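You operate a simulated robot arm through the tools that you are given. There is no shell and no other tool. Be economical: measure what you need, move in short steps, check, and stop when the job is done.

Carry out the task below with a simulated robot arm. There is one attempt and no reset: what you move stays moved.

JOB
Fill the flask with the yellow ring to about 75 ml and close it with the green stopper.
Fine: nest it in the shuttle, slide it to FILL, and back to LOAD before stoppering.

The check looks at the end state, three seconds after you hand in, the way a careful person would. Anything else that was tipped, shoved, dropped, spilled or broken makes it a failure. Lids that push on must go on centred and level and be pressed home; caps that screw on are set level and turned clockwise until they are tight.

ROBOT AND FRAMES
A 6-joint arm with a two-finger parallel gripper, fixed in place. Base frame: the origin is at the foot of the arm, x ahead of it, y to its left, z up. Lengths are in m, angles in degrees, forces in N, time in s.
With the tool pointing down near the work surface it reaches from about 0.24 to 0.66 m from the base axis. Its first joint turns from -66.0 to 66.0 degrees. Payload 2.9 kg.
Tool frame: the origin (TCP) lies between the finger pads and is the grasp point; the fingertips stand 0.03 m ahead of it; z points along the fingers, y is the line along which they close. Largest opening 0.11 m; finger width 0.02, thickness 0.01; the body of the gripper, 0.048 by 0.112 m, starts 0.055 m behind the TCP.
Orientation is that of the tool frame in the base frame, as a unit quaternion [x, y, z, w]. With the fingers straight down and closing along the base's y, the tool's x points along the base's -x, its y along +y and its z along -z.

CONTROLS
- The arm moves only by the tool play_rows. Its argument "commands" is text: rows parted by semicolons, each of 7 numbers parted by spaces: the shift along the tool's x, y, z in m, then the turn, a rotation vector about the tool's x, y, z in rad, then the opening in per cent of the stroke, from 0 (shut) to 100 (fully open). In form: dx dy dz rx ry rz fingers; .... A call has 1 to 10 rows; each row is the pose to reach, as a shift and turn from the pose commanded when the call began, along the tool's axes at that moment. Each row takes 0.2 s and may step no farther than 0.05 m and 8.6 degrees from the row before; otherwise, or with a gripper value out of range, the whole call is refused. Where a pose cannot be reached the arm comes as near as it can. A force on the tool above 70 N (or 10 N above the force at the start of the call, whichever is more), or a blocked arm, ends the call early, and 0.2 s more pass. Each finger travels about 0.108 m/s and halts on what it meets, pressing with about 32 N; the grip force reading is that of the motor and also rises with nothing between the fingers. The clock runs only during rows and for 0.2 s after the last one: add rows that repeat a pose to give the fingers time. The reply holds the time, the measured pose of the TCP, the force on the tool along the base axes, the opening and the grip force, in the units named above and with some noise.
- Cameras (640 x 400 px; columns grow to the right, rows downward): "scene" is fixed at [0.0937, 0.4524, 1.3822]; the picture's right is [-0.54, -0.84, 0.00], its down [-0.49, 0.31, -0.82] and it looks along [0.69, -0.44, -0.58] (base axes); focal length 214 px, centre (320, 200). "wrist" rides on the gripper at [0.073, 0.017, -0.103] in the tool frame; the picture's right is [-0.23, 0.97, 0.00], its down [-0.76, -0.18, -0.62] and it looks along [-0.61, -0.14, 0.78] (tool axes); focal length 222 px, centre (320, 200). There is no depth. A picture from a camera that has moved, and an enlarged one, comes with that camera's place and axes in the base frame and with its lens.
- camera(camera): a new picture of that camera. It takes no simulated time.
- zoom(camera, box): a new picture of the part [left, top, right, bottom] of that camera's present view, enlarged. It takes no simulated time.
- finish_job(): hands the job in; it is judged then, once.

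Work in short steps. Places have to be worked out from the pictures, the camera data and where the tool is seen: move nearer, look again, correct. Check each grasp and each placing, and mend what went wrong. You have 120 turns and 76 pictures in all, those below and enlarged ones among them. Open the gripper and draw the arm clear of the work before you hand the job in, unless the task says otherwise; then end with one line.

The tools are called after ">>>" as name(argument=value, ...) on one line, values as JSON. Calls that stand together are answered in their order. play_rows: Moves the arm, as the interface text tells. Its arguments: {"type":"object","properties":{"commands":{"type":"string"}},"required":["commands"]} The other tools are called the same way: camera (camera) takes a picture; zoom (camera, box) takes an enlarged picture of a part of a camera's view; finish_job () hands the job in.

At the start:

```text
time_s: 0.0
position: [0.3871, 0.0362, 1.3118]
tool_rot: [0.0, 1.0, 0.001, 0.001]
contact_force: [0.5, -0.3, 0.0]
gripper_width: 0.1101
grip_force: 0.1
```

scene: 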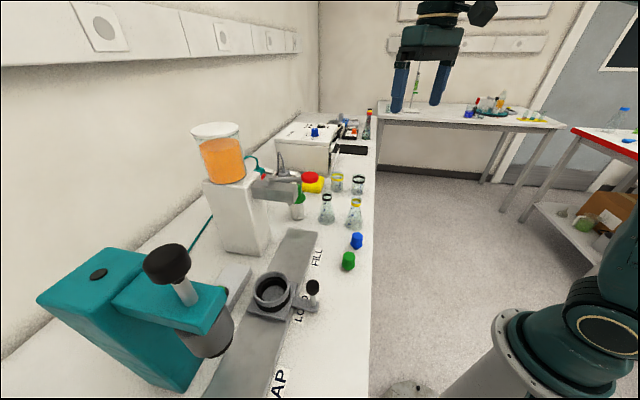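
wrist: 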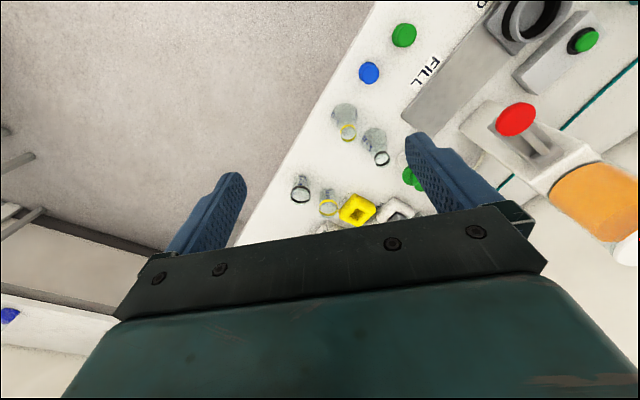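

The scene shows several flasks, two with yellow-ish rings, a shuttle with cup on a track, a dispenser with red button/tap, and stoppers. I zoom in on them first.

>>> zoom(camera="scene", box=[240, 150, 400, 250])

>>> zoom(camera="scene", box=[200, 220, 400, 345])

>>> zoom(camera="wrist", box=[280, 0, 640, 225])

```text
4.00 times, centred on (320, 200) of scene
camera zoom: at [0.0937, 0.4524, 1.3822], right [-0.54, -0.84, 0.0], down [-0.49, 0.31, -0.82], along [0.69, -0.44, -0.58], focal length 858 px, centre (320, 200)
```

zoom: 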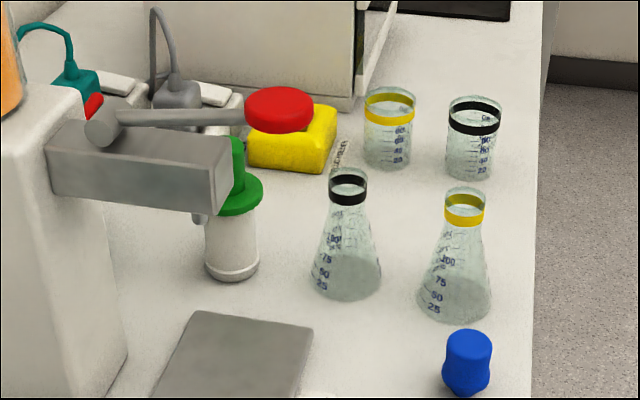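

```text
3.20 times, centred on (300, 282) of scene
camera zoom: at [0.0937, 0.4524, 1.3822], right [-0.54, -0.84, 0.0], down [-0.49, 0.31, -0.82], along [0.69, -0.44, -0.58], focal length 686 px, centre (384, -64)
```

zoom: 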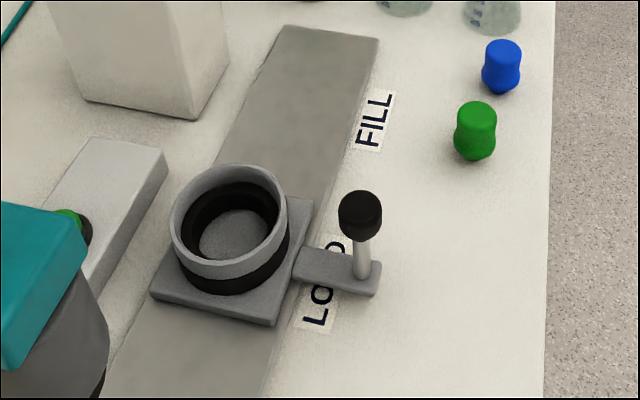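

```text
1.78 times, centred on (460, 112) of wrist
camera zoom: at [0.3133, 0.053, 1.4154], right [0.23, 0.97, 0.0], down [0.76, -0.18, 0.62], along [0.61, -0.14, -0.78], focal length 395 px, centre (71, 356)
```

zoom: 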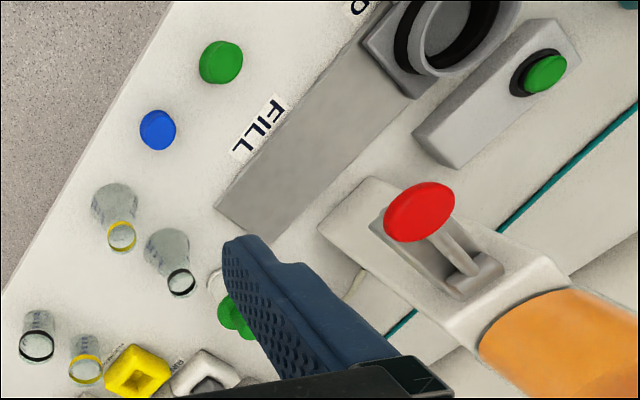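

Estimates: yellow-ring flask at about (0.484, 0.071), ring z≈0.99; cup at (0.393, 0.391); knob at (0.312, 0.33, 0.99); lever pad at (0.449, 0.251, 1.157); green stopper at (0.372, 0.187). I move above the flask and look again.

>>> play_rows(commands="-0.03 0.01 0.04 0 0 0 80;-0.06 0.02 0.08 0 0 0 70;-0.09 0.03 0.12 0 0 0 60;-0.097 0.034 0.16 0 0 0 60;-0.097 0.034 0.2 0 0 0 60;-0.097 0.034 0.2 0 0 0 60")

>>> camera(camera="wrist")

>>> camera(camera="scene")

```text
refused: row 1 steps farther than a row can; nothing moved
```

```text
70 pictures are left
camera wrist: at [0.3133, 0.053, 1.4154], right [0.23, 0.97, 0.0], down [0.76, -0.18, 0.62], along [0.61, -0.14, -0.78], focal length 222 px, centre (320, 200)
```

wrist: 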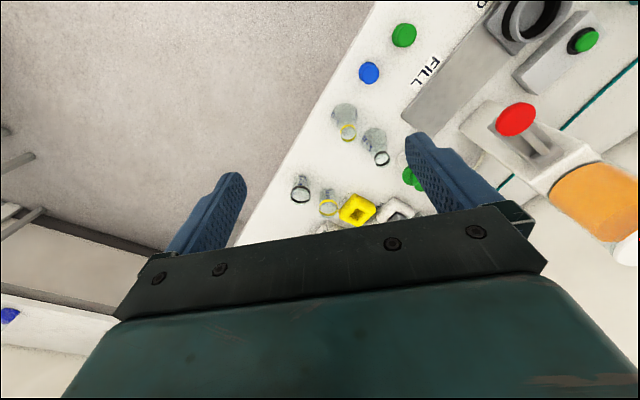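

```text
69 pictures are left
```

scene: 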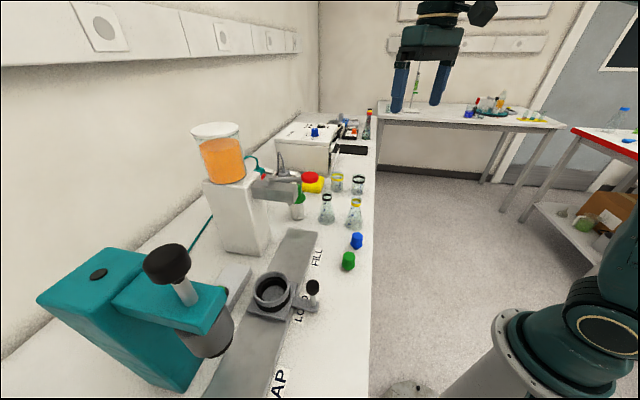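

The first step was just over the limit, so nothing moved. I repeat with smaller steps.

>>> play_rows(commands="-0.025 0.008 0.035 0 0 0 85;-0.05 0.016 0.07 0 0 0 70;-0.075 0.025 0.105 0 0 0 60;-0.097 0.034 0.14 0 0 0 60;-0.097 0.034 0.18 0 0 0 60;-0.097 0.034 0.2 0 0 0 60;-0.097 0.034 0.2 0 0 0 60")

>>> camera(camera="wrist")

>>> zoom(camera="scene", box=[240, 110, 400, 210])

```text
time_s: 1.6
position: [0.486, 0.0715, 1.1121]
tool_rot: [0.0, 1.0, 0.001, 0.0]
contact_force: [-0.9, 0.4, -0.9]
gripper_width: 0.0659
grip_force: 0.2
```

```text
68 pictures are left
camera wrist: at [0.4132, 0.0878, 1.2149], right [0.23, 0.97, 0.0], down [0.76, -0.18, 0.62], along [0.61, -0.14, -0.78], focal length 222 px, centre (320, 200)
```

wrist: 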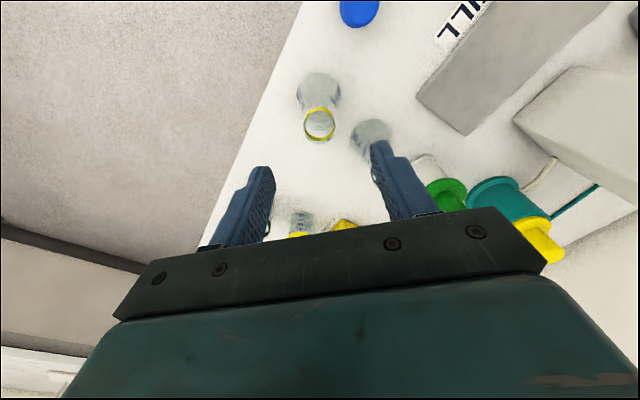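

```text
4.00 times, centred on (320, 160) of scene
camera zoom: at [0.0937, 0.4524, 1.3822], right [-0.54, -0.84, 0.0], down [-0.49, 0.31, -0.82], along [0.69, -0.44, -0.58], focal length 858 px, centre (320, 360)
```

zoom: 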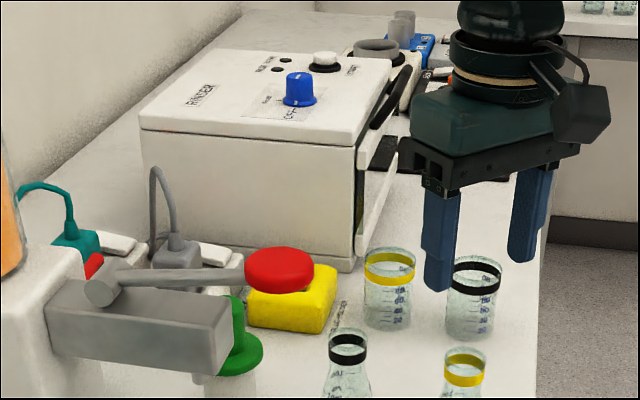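

Flask mouth triangulates to about (0.485, 0.0705), so the tool is already above it. I go down to TCP z≈0.993.

>>> play_rows(commands="0.001 -0.001 0.04 0 0 0 60;0.001 -0.001 0.08 0 0 0 60;0.001 -0.001 0.1 0 0 0 60;0.001 -0.001 0.119 0 0 0 60;0.001 -0.001 0.119 0 0 0 60")

>>> zoom(camera="scene", box=[280, 140, 400, 215])

>>> camera(camera="wrist")

```text
time_s: 2.8
position: [0.4851, 0.0675, 0.9923]
tool_rot: [0.0, 1.0, 0.001, 0.0]
contact_force: [-0.6, -0.5, 0.6]
gripper_width: 0.0659
grip_force: 0.0
```

```text
5.33 times, centred on (340, 178) of scene
camera zoom: at [0.0937, 0.4524, 1.3822], right [-0.54, -0.84, 0.0], down [-0.49, 0.31, -0.82], along [0.69, -0.44, -0.58], focal length 1144 px, centre (213, 320)
```

zoom: 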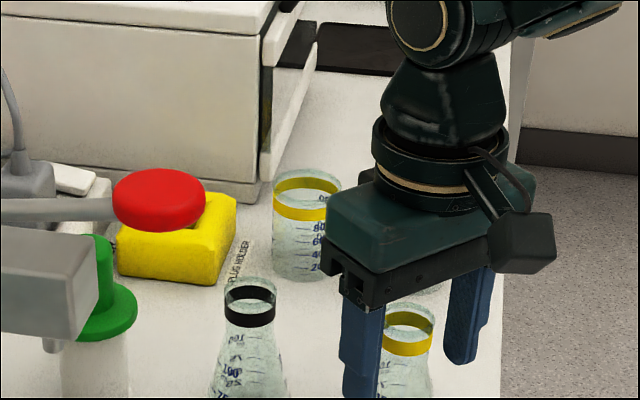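

```text
65 pictures are left
camera wrist: at [0.4116, 0.0853, 1.0955], right [0.23, 0.97, 0.0], down [0.76, -0.18, 0.62], along [0.61, -0.14, -0.78], focal length 222 px, centre (320, 200)
```

wrist: 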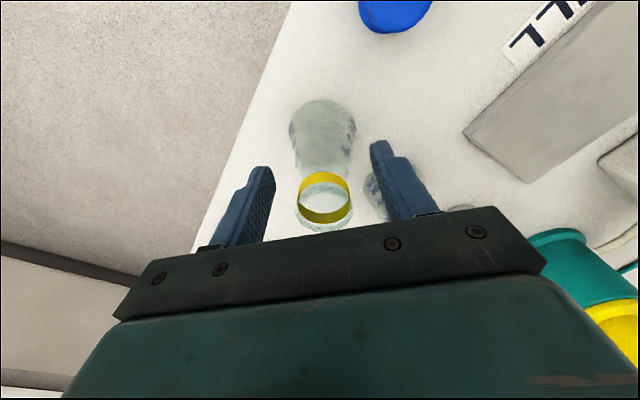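

The ring sits between the pads at TCP level with about 3 mm y-offset. I correct that and close.

>>> play_rows(commands="0 0.0025 0.0 0 0 0 60;0 0.0025 0 0 0 0 45;0 0.0025 0 0 0 0 32;0 0.0025 0 0 0 0 20;0 0.0025 0 0 0 0 10;0 0.0025 0 0 0 0 10")

>>> camera(camera="wrist")

```text
time_s: 4.2
position: [0.4842, 0.0712, 0.9934]
tool_rot: [-0.001, 1.0, 0.0, 0.001]
contact_force: [0.8, 0.6, 0.6]
gripper_width: 0.0366
grip_force: 31.7
```

```text
64 pictures are left
camera wrist: at [0.4115, 0.089, 1.0966], right [0.23, 0.97, 0.0], down [0.76, -0.18, 0.62], along [0.61, -0.14, -0.78], focal length 222 px, centre (320, 200)
```

wrist: 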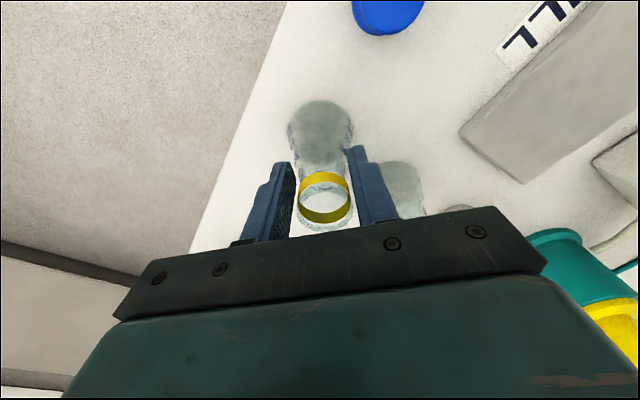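

A width of 0.0366 against a neck of about 0.031 suggests the fingertips are on the cone. I reopen, rise 12 mm and regrip.

>>> play_rows(commands="0 0 0 0 0 0 45;0 0 -0.012 0 0 0 45;0 0 -0.012 0 0 0 35;0 0 -0.012 0 0 0 25;0 0 -0.012 0 0 0 12;0 0 -0.012 0 0 0 10")

>>> zoom(camera="scene", box=[300, 160, 396, 220])

```text
time_s: 5.6
position: [0.4848, 0.0721, 1.0046]
tool_rot: [-0.001, 1.0, 0.001, 0.001]
contact_force: [0.1, -0.7, 0.8]
gripper_width: 0.0339
grip_force: 31.7
```

```text
6.67 times, centred on (348, 190) of scene
camera zoom: at [0.0937, 0.4524, 1.3822], right [-0.54, -0.84, 0.0], down [-0.49, 0.31, -0.82], along [0.69, -0.44, -0.58], focal length 1430 px, centre (133, 267)
```

zoom: 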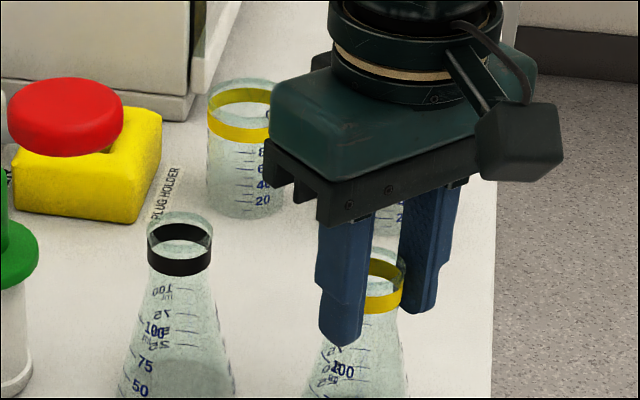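

Grip is on the neck. I lift 12 cm and check that the flask hangs properly.

>>> play_rows(commands="0 0 -0.02 0 0 0 10;0 0 -0.06 0 0 0 10;0 0 -0.1 0 0 0 10;0 0 -0.13 0 0 0 10;0.03 0 -0.13 0 0 0 10;0.06 0 -0.13 0 0 0 10")

>>> camera(camera="wrist")

>>> camera(camera="scene")

```text
time_s: 7.0
position: [0.4218, 0.07, 1.1369]
tool_rot: [0.0, 1.0, 0.001, 0.0]
contact_force: [-0.4, 0.4, -0.8]
gripper_width: 0.0341
grip_force: 31.9
```

```text
62 pictures are left
camera wrist: at [0.3493, 0.0876, 1.2418], right [0.23, 0.97, 0.0], down [0.76, -0.18, 0.62], along [0.61, -0.14, -0.78], focal length 222 px, centre (320, 200)
```

wrist: 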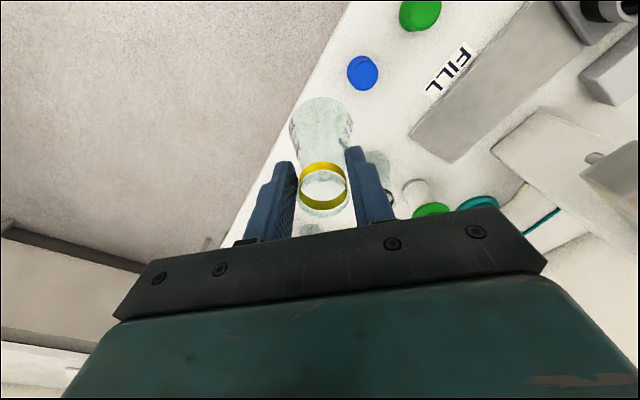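

```text
61 pictures are left
```

scene: 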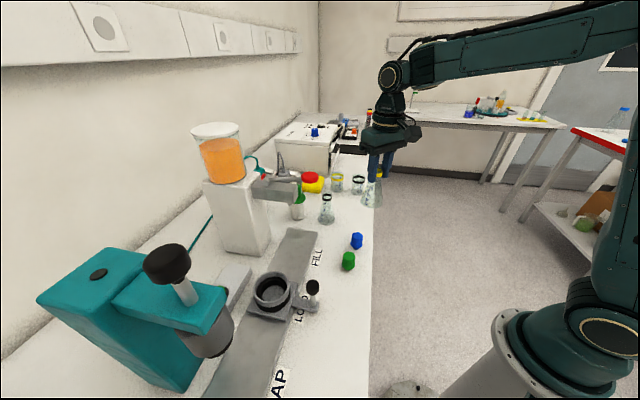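

The flask hangs upright. I arc around the inside, clear of the lever pad, toward the cup.

>>> play_rows(commands="0.032 0.03 0 0 0 0 10;0.067 0.065 0 0 0 0 10;0.097 0.1 0 0 0 0 10;0.112 0.14 0 0 0 0 10;0.112 0.18 0 0 0 0 10;0.102 0.22 0 0 0 0 10;0.082 0.26 0 0 0 0 10;0.062 0.29 0 0 0 0 10;0.047 0.31 0 0 0 0 10;0.047 0.31 0 0 0 0 10")

>>> camera(camera="wrist")

>>> camera(camera="scene")

```text
time_s: 9.2
position: [0.3763, 0.3817, 1.1339]
tool_rot: [-0.001, 1.0, 0.0, 0.002]
contact_force: [0.1, 0.1, 0.2]
gripper_width: 0.0339
grip_force: 32.5
```

```text
60 pictures are left
camera wrist: at [0.3028, 0.3998, 1.238], right [0.23, 0.97, 0.0], down [0.76, -0.18, 0.62], along [0.61, -0.14, -0.78], focal length 222 px, centre (320, 200)
```

wrist: 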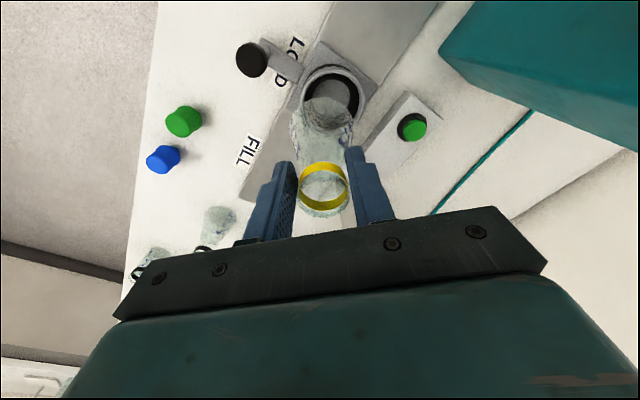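

```text
59 pictures are left
```

scene: 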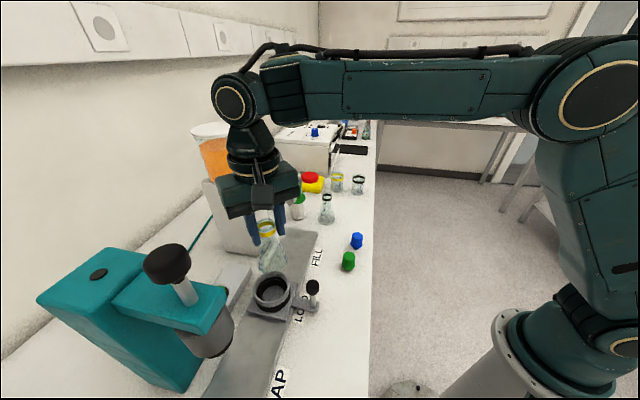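

I zoom both views to locate the cup rim precisely.

>>> zoom(camera="wrist", box=[224, 30, 416, 150])

>>> zoom(camera="scene", box=[200, 215, 360, 315])

```text
3.33 times, centred on (320, 90) of wrist
camera zoom: at [0.3028, 0.3998, 1.238], right [0.23, 0.97, 0.0], down [0.76, -0.18, 0.62], along [0.61, -0.14, -0.78], focal length 740 px, centre (320, 567)
```

zoom: 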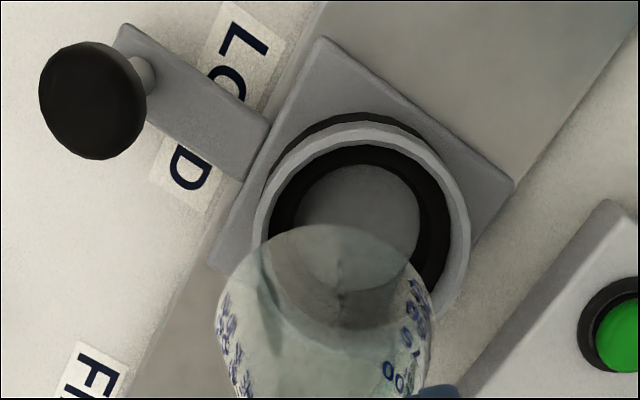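

```text
4.00 times, centred on (280, 265) of scene
camera zoom: at [0.0937, 0.4524, 1.3822], right [-0.54, -0.84, 0.0], down [-0.49, 0.31, -0.82], along [0.69, -0.44, -0.58], focal length 858 px, centre (480, -60)
```

zoom: 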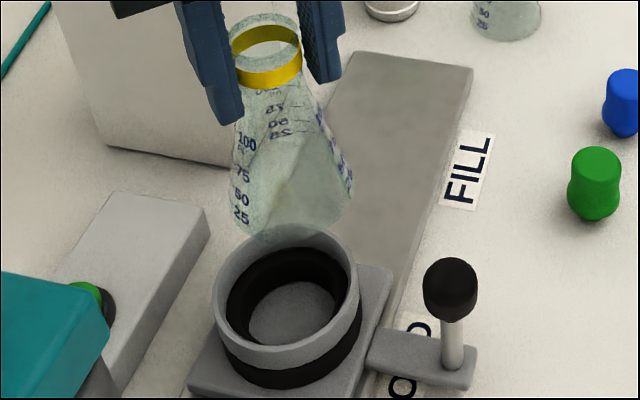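

Rim and floor rays together put the cup centre at about (0.386, 0.396), rim z≈0.949. I move over it and stop with the flask base just above the rim.

>>> play_rows(commands="-0.0105 0.0145 0 0 0 0 10;-0.0105 0.0145 0.03 0 0 0 10;-0.0105 0.0145 0.055 0 0 0 10;-0.0105 0.0145 0.064 0 0 0 10;-0.0105 0.0145 0.064 0 0 0 10")

>>> zoom(camera="wrist", box=[224, 50, 416, 170])

>>> zoom(camera="scene", box=[200, 215, 360, 315])

```text
time_s: 10.4
position: [0.3874, 0.396, 1.0711]
tool_rot: [-0.001, 1.0, 0.001, 0.001]
contact_force: [-0.7, 0.0, 0.0]
gripper_width: 0.0338
grip_force: 31.5
```

```text
3.33 times, centred on (320, 110) of wrist
camera zoom: at [0.3144, 0.4136, 1.1745], right [0.23, 0.97, 0.0], down [0.76, -0.18, 0.62], along [0.61, -0.14, -0.78], focal length 740 px, centre (320, 500)
```

zoom: 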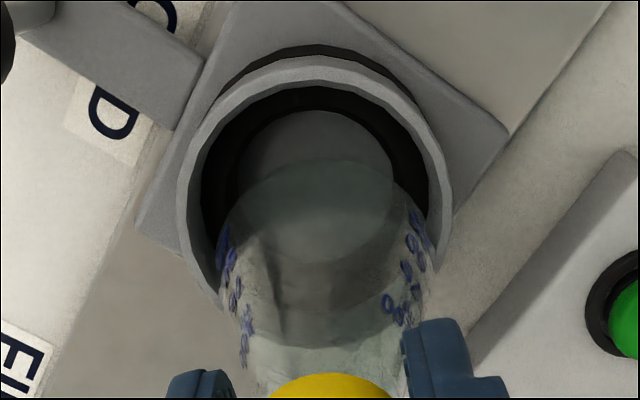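

```text
4.00 times, centred on (280, 265) of scene
camera zoom: at [0.0937, 0.4524, 1.3822], right [-0.54, -0.84, 0.0], down [-0.49, 0.31, -0.82], along [0.69, -0.44, -0.58], focal length 858 px, centre (480, -60)
```

zoom: 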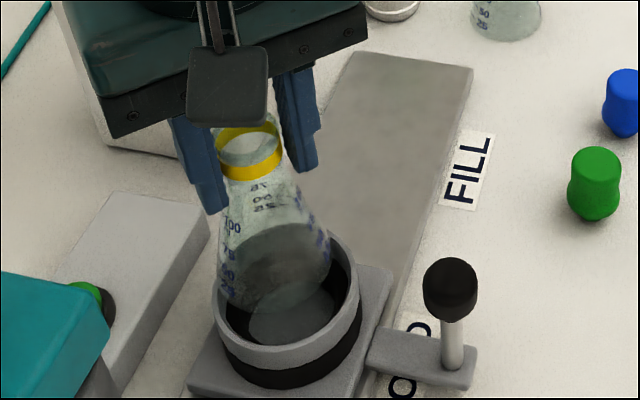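

Comparing flask and rim in both views, the cup looks about 4 mm nearer in x. I shift (-4, -1) mm, then lower gently while watching the force.

>>> play_rows(commands="0.004 -0.001 0.0 0 0 0 10;0.004 -0.001 0.01 0 0 0 10;0.004 -0.001 0.02 0 0 0 10;0.004 -0.001 0.028 0 0 0 10;0.004 -0.001 0.028 0 0 0 10")

>>> zoom(camera="wrist", box=[224, 50, 416, 170])

>>> zoom(camera="scene", box=[200, 215, 360, 315])

```text
time_s: 11.6
position: [0.383, 0.3935, 1.0445]
tool_rot: [0.0, 1.0, 0.002, 0.002]
contact_force: [-9.1, -5.2, 25.7]
gripper_width: 0.0379
grip_force: 31.5
```

```text
3.33 times, centred on (320, 110) of wrist
camera zoom: at [0.3096, 0.411, 1.1477], right [0.23, 0.97, 0.0], down [0.76, -0.18, 0.63], along [0.61, -0.14, -0.78], focal length 740 px, centre (320, 500)
```

zoom: 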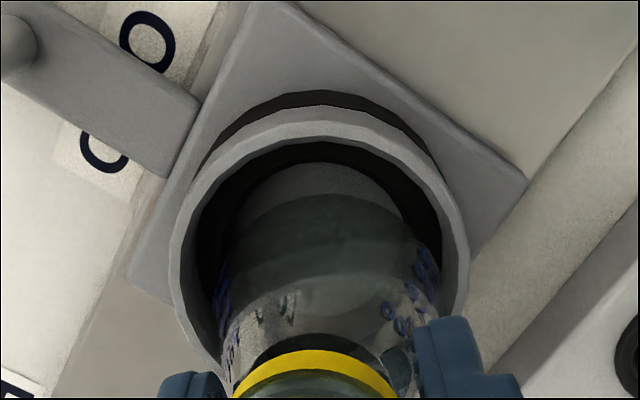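

```text
4.00 times, centred on (280, 265) of scene
camera zoom: at [0.0931, 0.452, 1.3825], right [-0.54, -0.84, 0.0], down [-0.49, 0.31, -0.82], along [0.69, -0.44, -0.58], focal length 858 px, centre (480, -60)
```

zoom: 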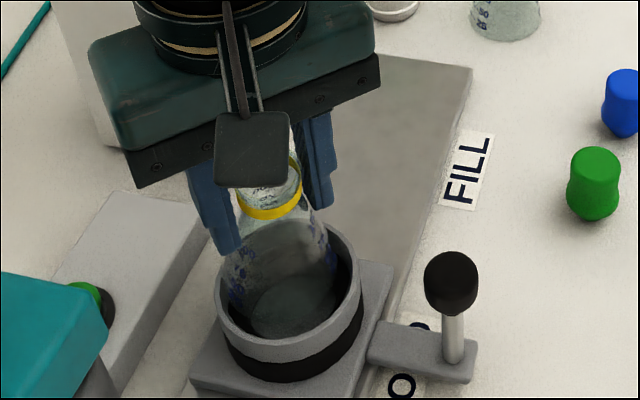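

The flask base met resistance, with the reaction pushing it toward -x, -y. I back off a little, shift that way and look.

>>> play_rows(commands="0 0 -0.006 0 0 0 10;0.002 -0.0015 -0.008 0 0 0 10;0.003 -0.002 -0.008 0 0 0 10;0.003 -0.002 -0.008 0 0 0 10")

>>> zoom(camera="scene", box=[230, 235, 326, 295])

>>> camera(camera="wrist")

```text
time_s: 12.6
position: [0.378, 0.3923, 1.0501]
tool_rot: [0.0, 1.0, 0.0, 0.0]
contact_force: [0.8, -0.2, -0.6]
gripper_width: 0.0378
grip_force: 32.1
```

```text
6.67 times, centred on (278, 265) of scene
camera zoom: at [0.0937, 0.4524, 1.3822], right [-0.54, -0.84, 0.0], down [-0.49, 0.31, -0.82], along [0.69, -0.44, -0.58], focal length 1430 px, centre (600, -233)
```

zoom: 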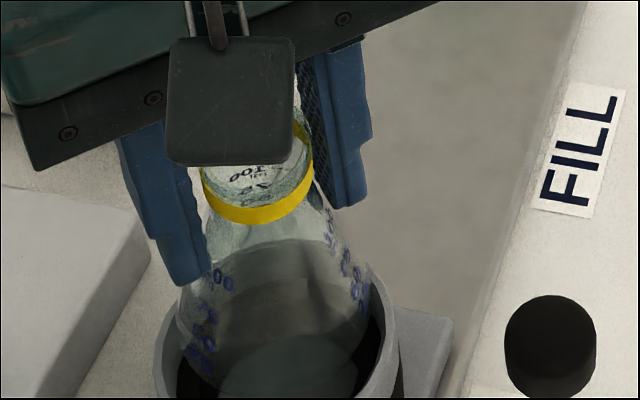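

```text
51 pictures are left
camera wrist: at [0.3061, 0.4095, 1.1545], right [0.23, 0.97, 0.0], down [0.76, -0.18, 0.62], along [0.61, -0.14, -0.78], focal length 222 px, centre (320, 200)
```

wrist: 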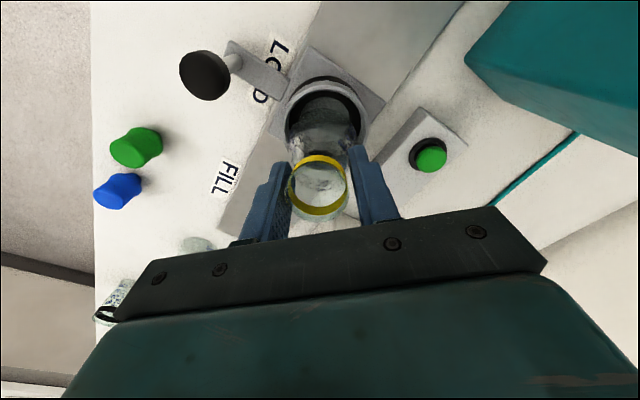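

Load-free now, and the base appears roughly centred inside the rim. I lower again in small steps.

>>> play_rows(commands="0 0 0.004 0 0 0 10;0 0 0.008 0 0 0 10;0 0 0.012 0 0 0 10;0 0 0.012 0 0 0 10")

>>> zoom(camera="scene", box=[220, 245, 332, 315])

```text
time_s: 13.6
position: [0.378, 0.3934, 1.0405]
tool_rot: [0.0, 1.0, 0.001, 0.002]
contact_force: [-6.0, -0.3, 24.3]
gripper_width: 0.0383
grip_force: 32.0
```

```text
5.71 times, centred on (276, 280) of scene
camera zoom: at [0.0933, 0.4521, 1.3824], right [-0.54, -0.84, 0.0], down [-0.49, 0.31, -0.82], along [0.69, -0.44, -0.58], focal length 1226 px, centre (571, -257)
```

zoom: 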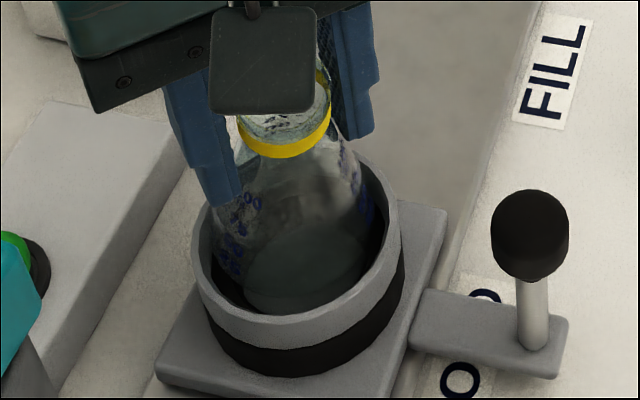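

The lateral force is now only in -x, so the cup centre is probably a bit farther that way. I check the wrist view.

>>> zoom(camera="wrist", box=[240, 60, 400, 160])

```text
4.00 times, centred on (320, 110) of wrist
camera zoom: at [0.3054, 0.4091, 1.1441], right [0.23, 0.97, 0.0], down [0.76, -0.18, 0.63], along [0.61, -0.14, -0.78], focal length 888 px, centre (320, 560)
```

zoom: 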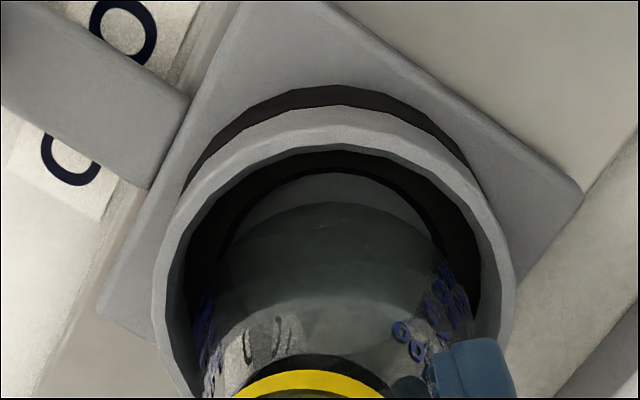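

The base is about 4–5 mm too far in +x relative to the black lip, and the cup about 2 mm in +y. I raise slightly, shift and lower again.

>>> play_rows(commands="0 0 -0.008 0 0 0 10;0.003 0.001 -0.012 0 0 0 10;0.005 0.002 -0.012 0 0 0 10;0.005 0.002 -0.006 0 0 0 10;0.005 0.002 0 0 0 0 10;0.005 0.002 0.004 0 0 0 10;0.005 0.002 0.004 0 0 0 10")

>>> zoom(camera="wrist", box=[240, 60, 400, 160])

```text
time_s: 15.2
position: [0.3741, 0.3957, 1.0368]
tool_rot: [-0.001, 1.0, 0.002, 0.003]
contact_force: [-6.8, -2.5, 24.3]
gripper_width: 0.0387
grip_force: 31.8
```

```text
4.00 times, centred on (320, 110) of wrist
camera zoom: at [0.3016, 0.4129, 1.1395], right [0.23, 0.97, 0.0], down [0.76, -0.18, 0.63], along [0.61, -0.14, -0.78], focal length 888 px, centre (320, 560)
```

zoom: 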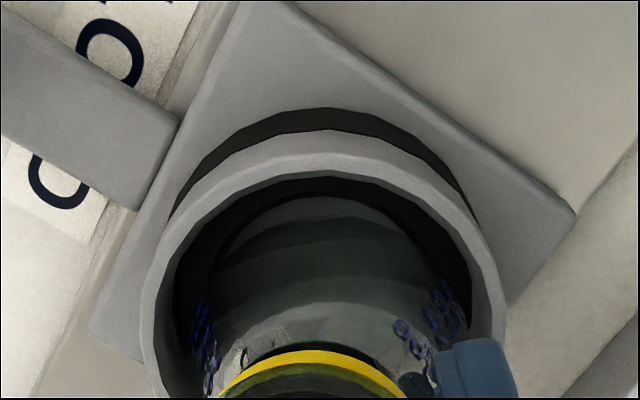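

Triangulating, the cup floor is at z≈0.93 and the flask base at ≈0.932, so it seems seated and only slid in the grip. I unload, shift back slightly toward the cup centre, and open to let it settle.

>>> play_rows(commands="-0.002 0 -0.003 0 0 0 10;-0.002 0 -0.003 0 0 0 25;-0.002 0 -0.003 0 0 0 35;-0.002 0 -0.003 0 0 0 50;-0.002 0 -0.003 0 0 0 60")

>>> zoom(camera="scene", box=[220, 245, 332, 315])

>>> zoom(camera="wrist", box=[208, 60, 432, 200])

```text
time_s: 16.4
position: [0.3766, 0.3959, 1.0366]
tool_rot: [0.0, 1.0, 0.001, 0.0]
contact_force: [-0.4, -0.2, 0.1]
gripper_width: 0.0661
grip_force: 0.0
```

```text
5.71 times, centred on (276, 280) of scene
camera zoom: at [0.0937, 0.4524, 1.3822], right [-0.54, -0.84, 0.0], down [-0.49, 0.31, -0.82], along [0.69, -0.44, -0.58], focal length 1226 px, centre (571, -257)
```

zoom: 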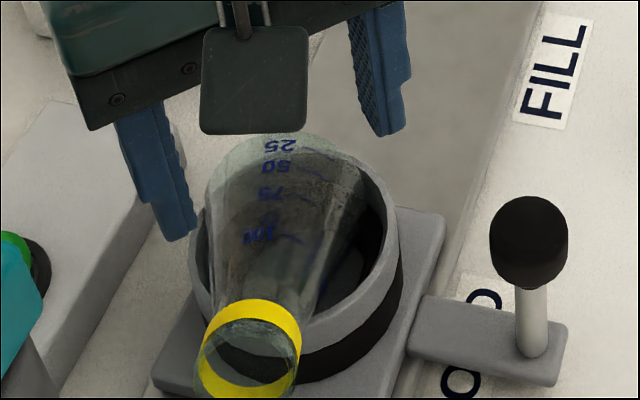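

```text
2.86 times, centred on (320, 130) of wrist
camera zoom: at [0.3038, 0.4125, 1.1409], right [0.23, 0.97, 0.0], down [0.76, -0.18, 0.62], along [0.61, -0.14, -0.78], focal length 635 px, centre (320, 400)
```

zoom: 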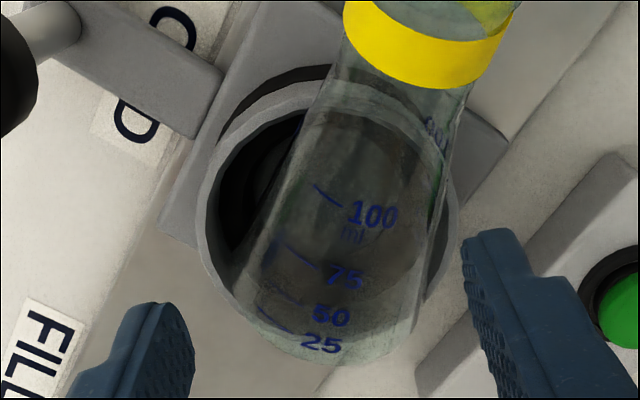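

The flask was not seated and has toppled into the cup, lying across the rim with its neck toward (-x, +y) near (0.333, 0.427, 0.983). I rise slowly and look at the layout before planning the recovery.

>>> play_rows(commands="0 0 -0.04 0 0 0 60;0 0 -0.08 0 0 0 60;0 0 -0.12 0 0 0 60;0.03 -0.02 -0.14 0 0 0 60;0.06 -0.05 -0.14 0 0 0 60;0.06 -0.05 -0.14 0 0 0 60")

>>> camera(camera="wrist")

>>> camera(camera="scene")

```text
time_s: 17.8
position: [0.3143, 0.3466, 1.1765]
tool_rot: [0.0, 1.0, 0.001, 0.001]
contact_force: [0.2, 0.2, 1.2]
gripper_width: 0.066
grip_force: 0.0
```

```text
45 pictures are left
camera wrist: at [0.2421, 0.3633, 1.2797], right [0.23, 0.97, 0.0], down [0.76, -0.18, 0.62], along [0.61, -0.14, -0.78], focal length 222 px, centre (320, 200)
```

wrist: 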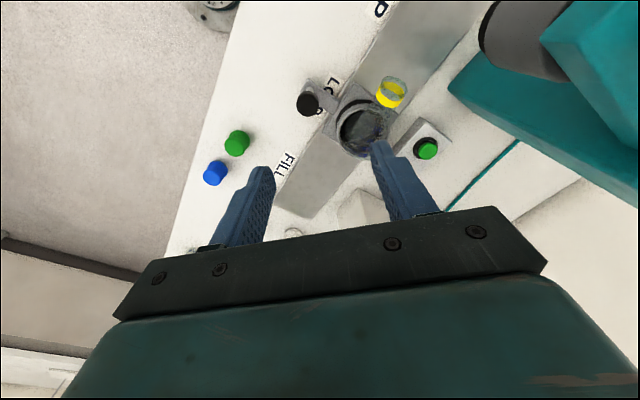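

```text
44 pictures are left
```

scene: 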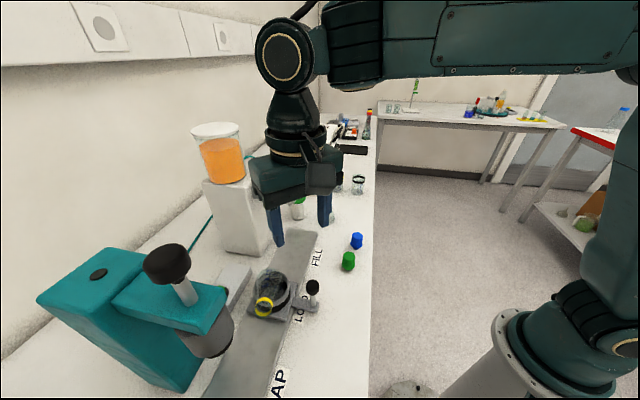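

I zoom on the fallen flask to get its axis accurately.

>>> zoom(camera="wrist", box=[300, 60, 428, 140])

>>> zoom(camera="scene", box=[220, 255, 332, 325])

```text
5.00 times, centred on (364, 100) of wrist
camera zoom: at [0.2421, 0.3633, 1.2797], right [0.23, 0.97, 0.0], down [0.76, -0.18, 0.62], along [0.61, -0.14, -0.78], focal length 1111 px, centre (100, 700)
```

zoom: 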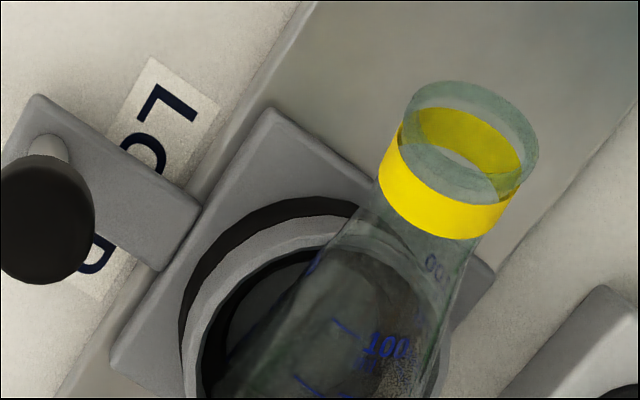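

```text
5.71 times, centred on (276, 290) of scene
camera zoom: at [0.0937, 0.4524, 1.3822], right [-0.54, -0.84, 0.0], down [-0.49, 0.31, -0.82], along [0.69, -0.44, -0.58], focal length 1226 px, centre (571, -314)
```

zoom: 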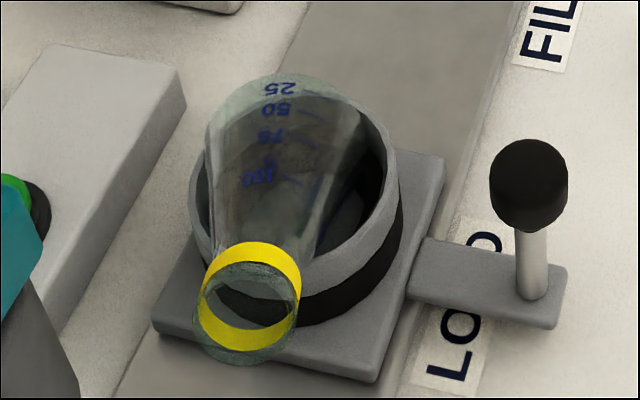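

Plan: turn the gripper by +154° yaw so the camera stays clear of the capper, grip the neck across its axis, lift, turn back so the neck points outward, and tilt forward to set the flask upright on its original free spot. First the yaw, in two halves.

>>> play_rows(commands="0 0 0 0 0 -0.134 60;0 0 0 0 0 -0.268 60;0 0 0 0 0 -0.402 60;0 0 0 0 0 -0.536 60;0 0 0 0 0 -0.67 60;0 0 0 0 0 -0.804 60;0 0 0 0 0 -0.938 60;0 0 0 0 0 -1.072 60;0 0 0 0 0 -1.206 60;0 0 0 0 0 -1.34 60")

>>> play_rows(commands="0 0 0 0 0 -0.134 60;0 0 0 0 0 -0.268 60;0 0 0 0 0 -0.402 60;0 0 0 0 0 -0.536 60;0 0 0 0 0 -0.67 60;0 0 0 0 0 -0.804 60;0 0 0 0 0 -0.938 60;0 0 0 0 0 -1.072 60;0 0 0 0 0 -1.206 60;0 0 0 0 0 -1.345 60")

>>> camera(camera="wrist")

```text
time_s: 20.0
position: [0.3167, 0.3454, 1.1771]
tool_rot: [-0.623, 0.782, 0.0, 0.001]
contact_force: [0.1, -0.2, 0.8]
gripper_width: 0.0661
grip_force: 0.1
```

```text
time_s: 22.2
position: [0.3166, 0.3443, 1.1787]
tool_rot: [0.974, -0.225, 0.001, -0.001]
contact_force: [0.2, 0.1, 0.6]
gripper_width: 0.0661
grip_force: 0.1
```

```text
41 pictures are left
camera wrist: at [0.3732, 0.2982, 1.2815], right [-0.63, -0.78, 0.0], down [-0.61, 0.49, 0.62], along [-0.48, 0.39, -0.78], focal length 222 px, centre (320, 200)
```

wrist: 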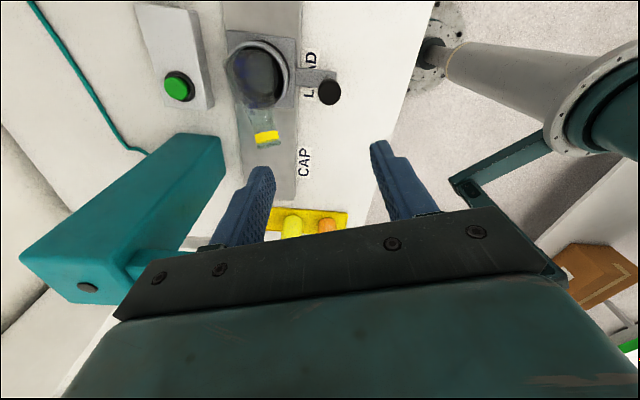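

The turn worked. The new view puts the ring at about (0.328, 0.431), consistent with before. I move above the neck at a safe height.

>>> play_rows(commands="-0.006 -0.025 0.02 0 0 0 60;-0.011 -0.042 0.045 0 0 0 60;-0.016 -0.062 0.075 0 0 0 60;-0.021 -0.083 0.1 0 0 0 60;-0.021 -0.083 0.115 0 0 0 60;-0.021 -0.083 0.115 0 0 0 60")

>>> camera(camera="wrist")

>>> zoom(camera="scene", box=[140, 190, 380, 340])

```text
time_s: 23.6
position: [0.3356, 0.4287, 1.0611]
tool_rot: [0.974, -0.227, 0.001, -0.001]
contact_force: [0.5, 0.7, 1.1]
gripper_width: 0.066
grip_force: 0.0
```

```text
40 pictures are left
camera wrist: at [0.3924, 0.3824, 1.1648], right [-0.63, -0.77, 0.0], down [-0.61, 0.49, 0.62], along [-0.48, 0.4, -0.78], focal length 222 px, centre (320, 200)
```

wrist: 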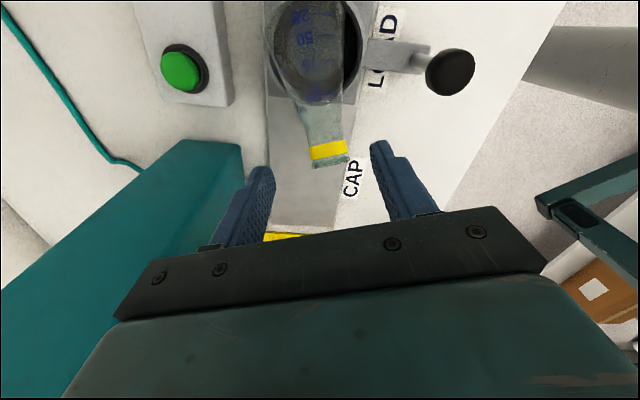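

```text
2.67 times, centred on (260, 265) of scene
camera zoom: at [0.0937, 0.4524, 1.3822], right [-0.54, -0.84, 0.0], down [-0.49, 0.31, -0.82], along [0.69, -0.44, -0.58], focal length 572 px, centre (480, 27)
```

zoom: 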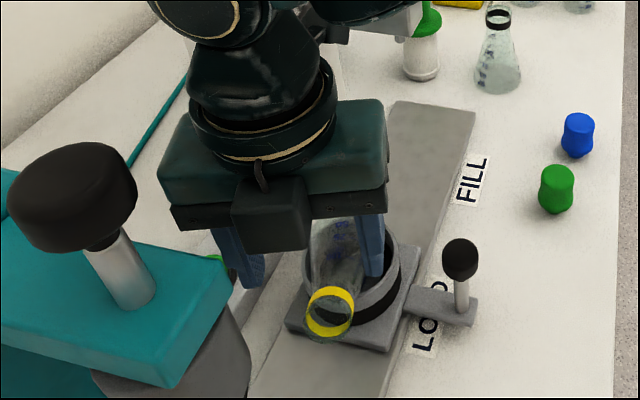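

The neck lies about 5 mm toward +tool-y, and the ring is slightly ahead. I correct, descend to TCP z≈0.98 and close.

>>> play_rows(commands="-0.005 0.004 0.02 0 0 0 60;-0.005 0.004 0.05 0 0 0 60;-0.005 0.004 0.08 0 0 0 60;-0.005 0.004 0.08 0 0 0 60")

>>> camera(camera="wrist")

>>> zoom(camera="scene", box=[200, 235, 328, 315])

```text
time_s: 24.6
position: [0.3271, 0.4284, 0.9834]
tool_rot: [0.974, -0.226, 0.001, -0.001]
contact_force: [-0.7, 0.9, 0.0]
gripper_width: 0.0659
grip_force: 0.0
```

```text
38 pictures are left
camera wrist: at [0.3846, 0.3809, 1.0861], right [-0.63, -0.77, 0.0], down [-0.61, 0.49, 0.62], along [-0.48, 0.4, -0.78], focal length 222 px, centre (320, 200)
```

wrist: 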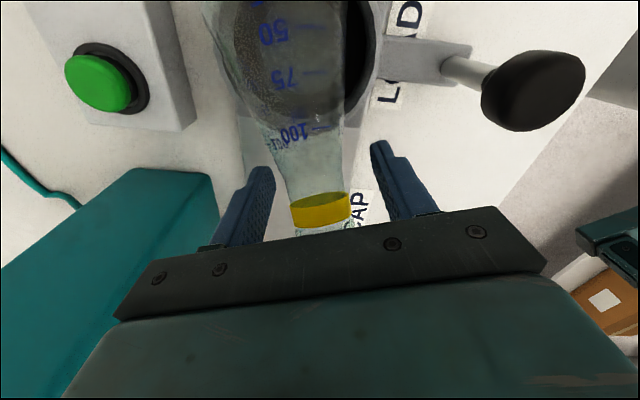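

```text
5.00 times, centred on (264, 275) of scene
camera zoom: at [0.0937, 0.4524, 1.3822], right [-0.54, -0.84, 0.0], down [-0.49, 0.31, -0.82], along [0.69, -0.44, -0.58], focal length 1072 px, centre (600, -175)
```

zoom: 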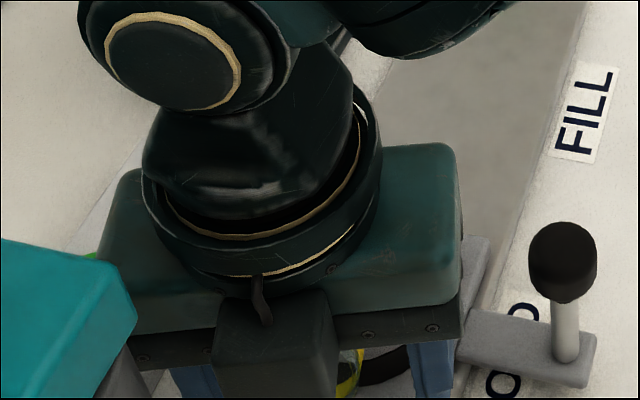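

The neck is centred between the pads. I close on it.

>>> play_rows(commands="0 0 0 0 0 0 45;0 0 0 0 0 0 32;0 0 0 0 0 0 22;0 0 0 0 0 0 12;0 0 0 0 0 0 10")

>>> play_rows(commands="0 0 -0.01 0 0 0 10;0 0 -0.03 0 0 0 10;0.01 0.01 -0.06 0 0 0 10;0.01 0.03 -0.09 0 0 0 10;0.01 0.06 -0.12 0 0 0 10;0.01 0.09 -0.15 0 0 0 10;0.01 0.09 -0.15 0 0 0 10")

>>> camera(camera="wrist")

>>> camera(camera="scene")

```text
time_s: 25.8
position: [0.3276, 0.4268, 0.9823]
tool_rot: [0.974, -0.225, 0.001, -0.001]
contact_force: [-0.7, 0.5, -0.2]
gripper_width: 0.0334
grip_force: 31.9
```

```text
time_s: 27.4
position: [0.2941, 0.3448, 1.1335]
tool_rot: [0.974, -0.226, 0.002, -0.001]
contact_force: [0.5, -0.7, -0.2]
gripper_width: 0.0336
grip_force: 32.4
```

```text
36 pictures are left
camera wrist: at [0.3516, 0.298, 1.237], right [-0.63, -0.77, 0.0], down [-0.61, 0.49, 0.62], along [-0.48, 0.4, -0.78], focal length 222 px, centre (320, 200)
```

wrist: 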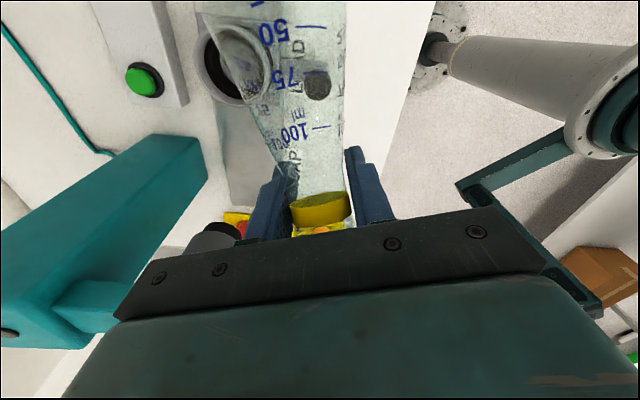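

```text
35 pictures are left
```

scene: 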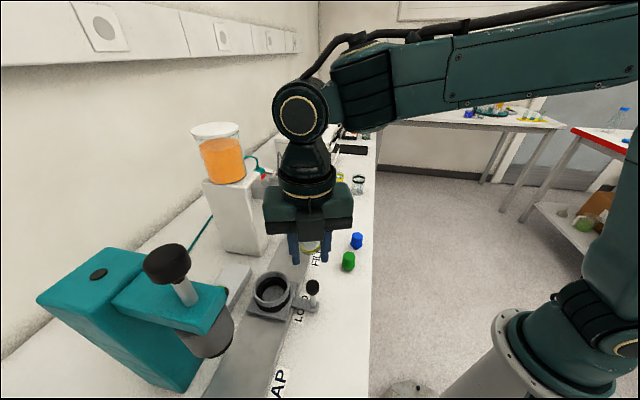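

The flask is held and clear. I turn the tool back by 146° so its base points toward the robot.

>>> play_rows(commands="0 0 0 0 0 0.127 10;0 0 0 0 0 0.254 10;0 0 0 0 0 0.381 10;0 0 0 0 0 0.508 10;0 0 0 0 0 0.635 10;0 0 0 0 0 0.762 10;0 0 0 0 0 0.889 10;0 0 0 0 0 1.016 10;0 0 0 0 0 1.143 10;0 0 0 0 0 1.27 10")

>>> play_rows(commands="0 0 0 0 0 0.127 10;0 0 0 0 0 0.254 10;0 0 0 0 0 0.381 10;0 0 0 0 0 0.508 10;0 0 0 0 0 0.635 10;0 0 0 0 0 0.762 10;0 0 0 0 0 0.889 10;0 0 0 0 0 1.016 10;0 0 0 0 0 1.143 10;0 0 0 0 0 1.27 10")

```text
time_s: 29.6
position: [0.2973, 0.3427, 1.1323]
tool_rot: [-0.649, 0.761, 0.0, 0.001]
contact_force: [-0.3, 0.8, 0.0]
gripper_width: 0.0334
grip_force: 32.1
```

```text
time_s: 31.8
position: [0.2973, 0.3429, 1.1332]
tool_rot: [-0.072, 0.997, 0.001, 0.001]
contact_force: [0.5, -0.1, -0.3]
gripper_width: 0.0335
grip_force: 32.2
```

Now I carry it along an inner path to about (0.40, 0.07), a little higher.

>>> play_rows(commands="0.0085 -0.046 -0.008 0 0 0 10;0.017 -0.092 -0.016 0 0 0 10;0.0256 -0.137 -0.024 0 0 0 10;0.004 -0.174 -0.03 0 0 0 10;-0.018 -0.211 -0.04 0 0 0 10;-0.04 -0.248 -0.05 0 0 0 10;-0.0627 -0.285 -0.05 0 0 0 10;-0.0627 -0.285 -0.05 0 0 0 10")

>>> play_rows(commands="0 0 0 0 -0.12 0 10;0 0 0 0 -0.24 0 10;0 0 0 0 -0.36 0 10;0 0 0 0 -0.48 0 10;0 0 0 0 -0.6 0 10;0 0 0 0 -0.72 0 10;0 0 0 0 -0.84 0 10;0 0 0 0 -0.84 0 10")

>>> camera(camera="scene")

>>> camera(camera="wrist")

```text
time_s: 33.6
position: [0.3974, 0.0712, 1.1838]
tool_rot: [-0.072, 0.997, 0.001, 0.001]
contact_force: [0.1, 0.7, -0.6]
gripper_width: 0.0334
grip_force: 32.0
```

```text
time_s: 35.4
position: [0.3992, 0.0701, 1.1827]
tool_rot: [-0.066, 0.91, 0.03, 0.408]
contact_force: [0.2, 0.1, -0.7]
gripper_width: 0.0333
grip_force: 32.1
```

```text
34 pictures are left
```

scene: 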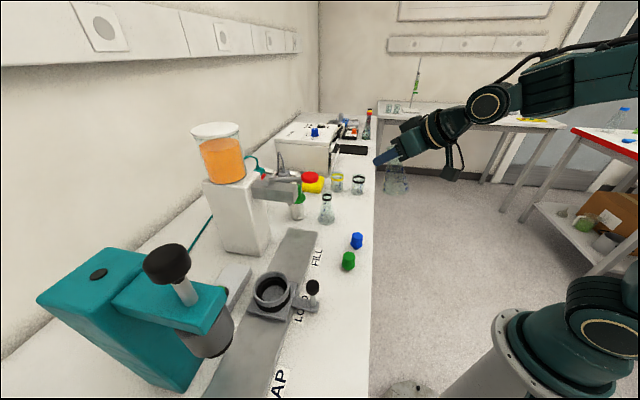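

```text
33 pictures are left
camera wrist: at [0.2726, 0.0692, 1.1977], right [0.01, 0.99, 0.17], down [0.07, -0.17, 0.98], along [1.0, 0.0, -0.07], focal length 222 px, centre (320, 200)
```

wrist: 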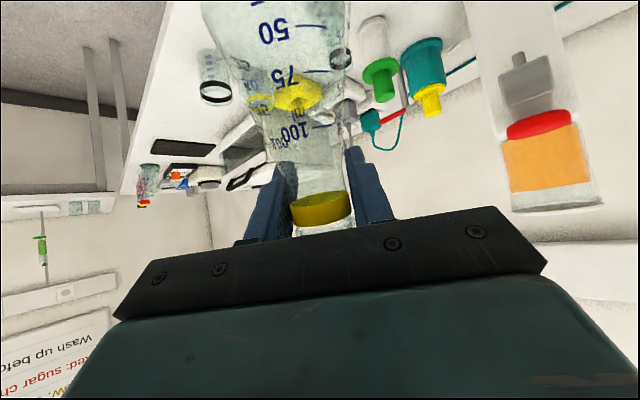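

I zoom on the flask to see how upright it is now.

>>> zoom(camera="scene", box=[340, 120, 468, 200])

```text
5.00 times, centred on (404, 160) of scene
camera zoom: at [0.0937, 0.4524, 1.3822], right [-0.54, -0.84, 0.0], down [-0.49, 0.31, -0.82], along [0.69, -0.44, -0.58], focal length 1072 px, centre (-100, 400)
```

zoom: 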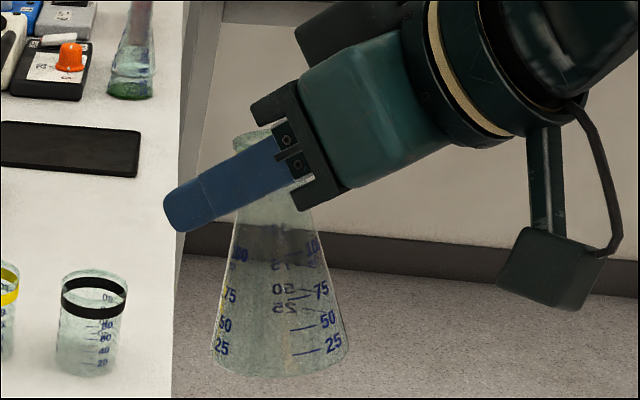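

By comparing with the perspective vertical, the flask needs about 23° more. I tilt further.

>>> play_rows(commands="0 0 0 0 -0.12 0 10;0 0 0 0 -0.24 0 10;0 0 0 0 -0.33 0 10;0 0 0 0 -0.4 0 10;0 0 0 0 -0.4 0 10")

>>> zoom(camera="scene", box=[340, 120, 468, 200])

```text
time_s: 36.6
position: [0.4007, 0.0691, 1.1824]
tool_rot: [-0.059, 0.811, 0.043, 0.581]
contact_force: [-0.2, -0.2, -0.2]
gripper_width: 0.0336
grip_force: 32.0
```

```text
5.00 times, centred on (404, 160) of scene
camera zoom: at [0.0937, 0.4524, 1.3822], right [-0.54, -0.84, 0.0], down [-0.49, 0.31, -0.82], along [0.69, -0.44, -0.58], focal length 1072 px, centre (-100, 400)
```

zoom: 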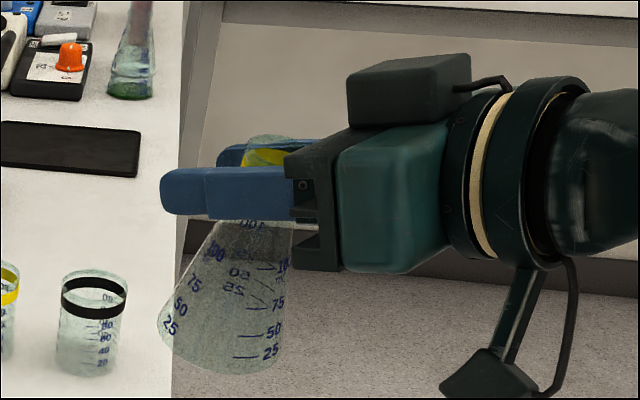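

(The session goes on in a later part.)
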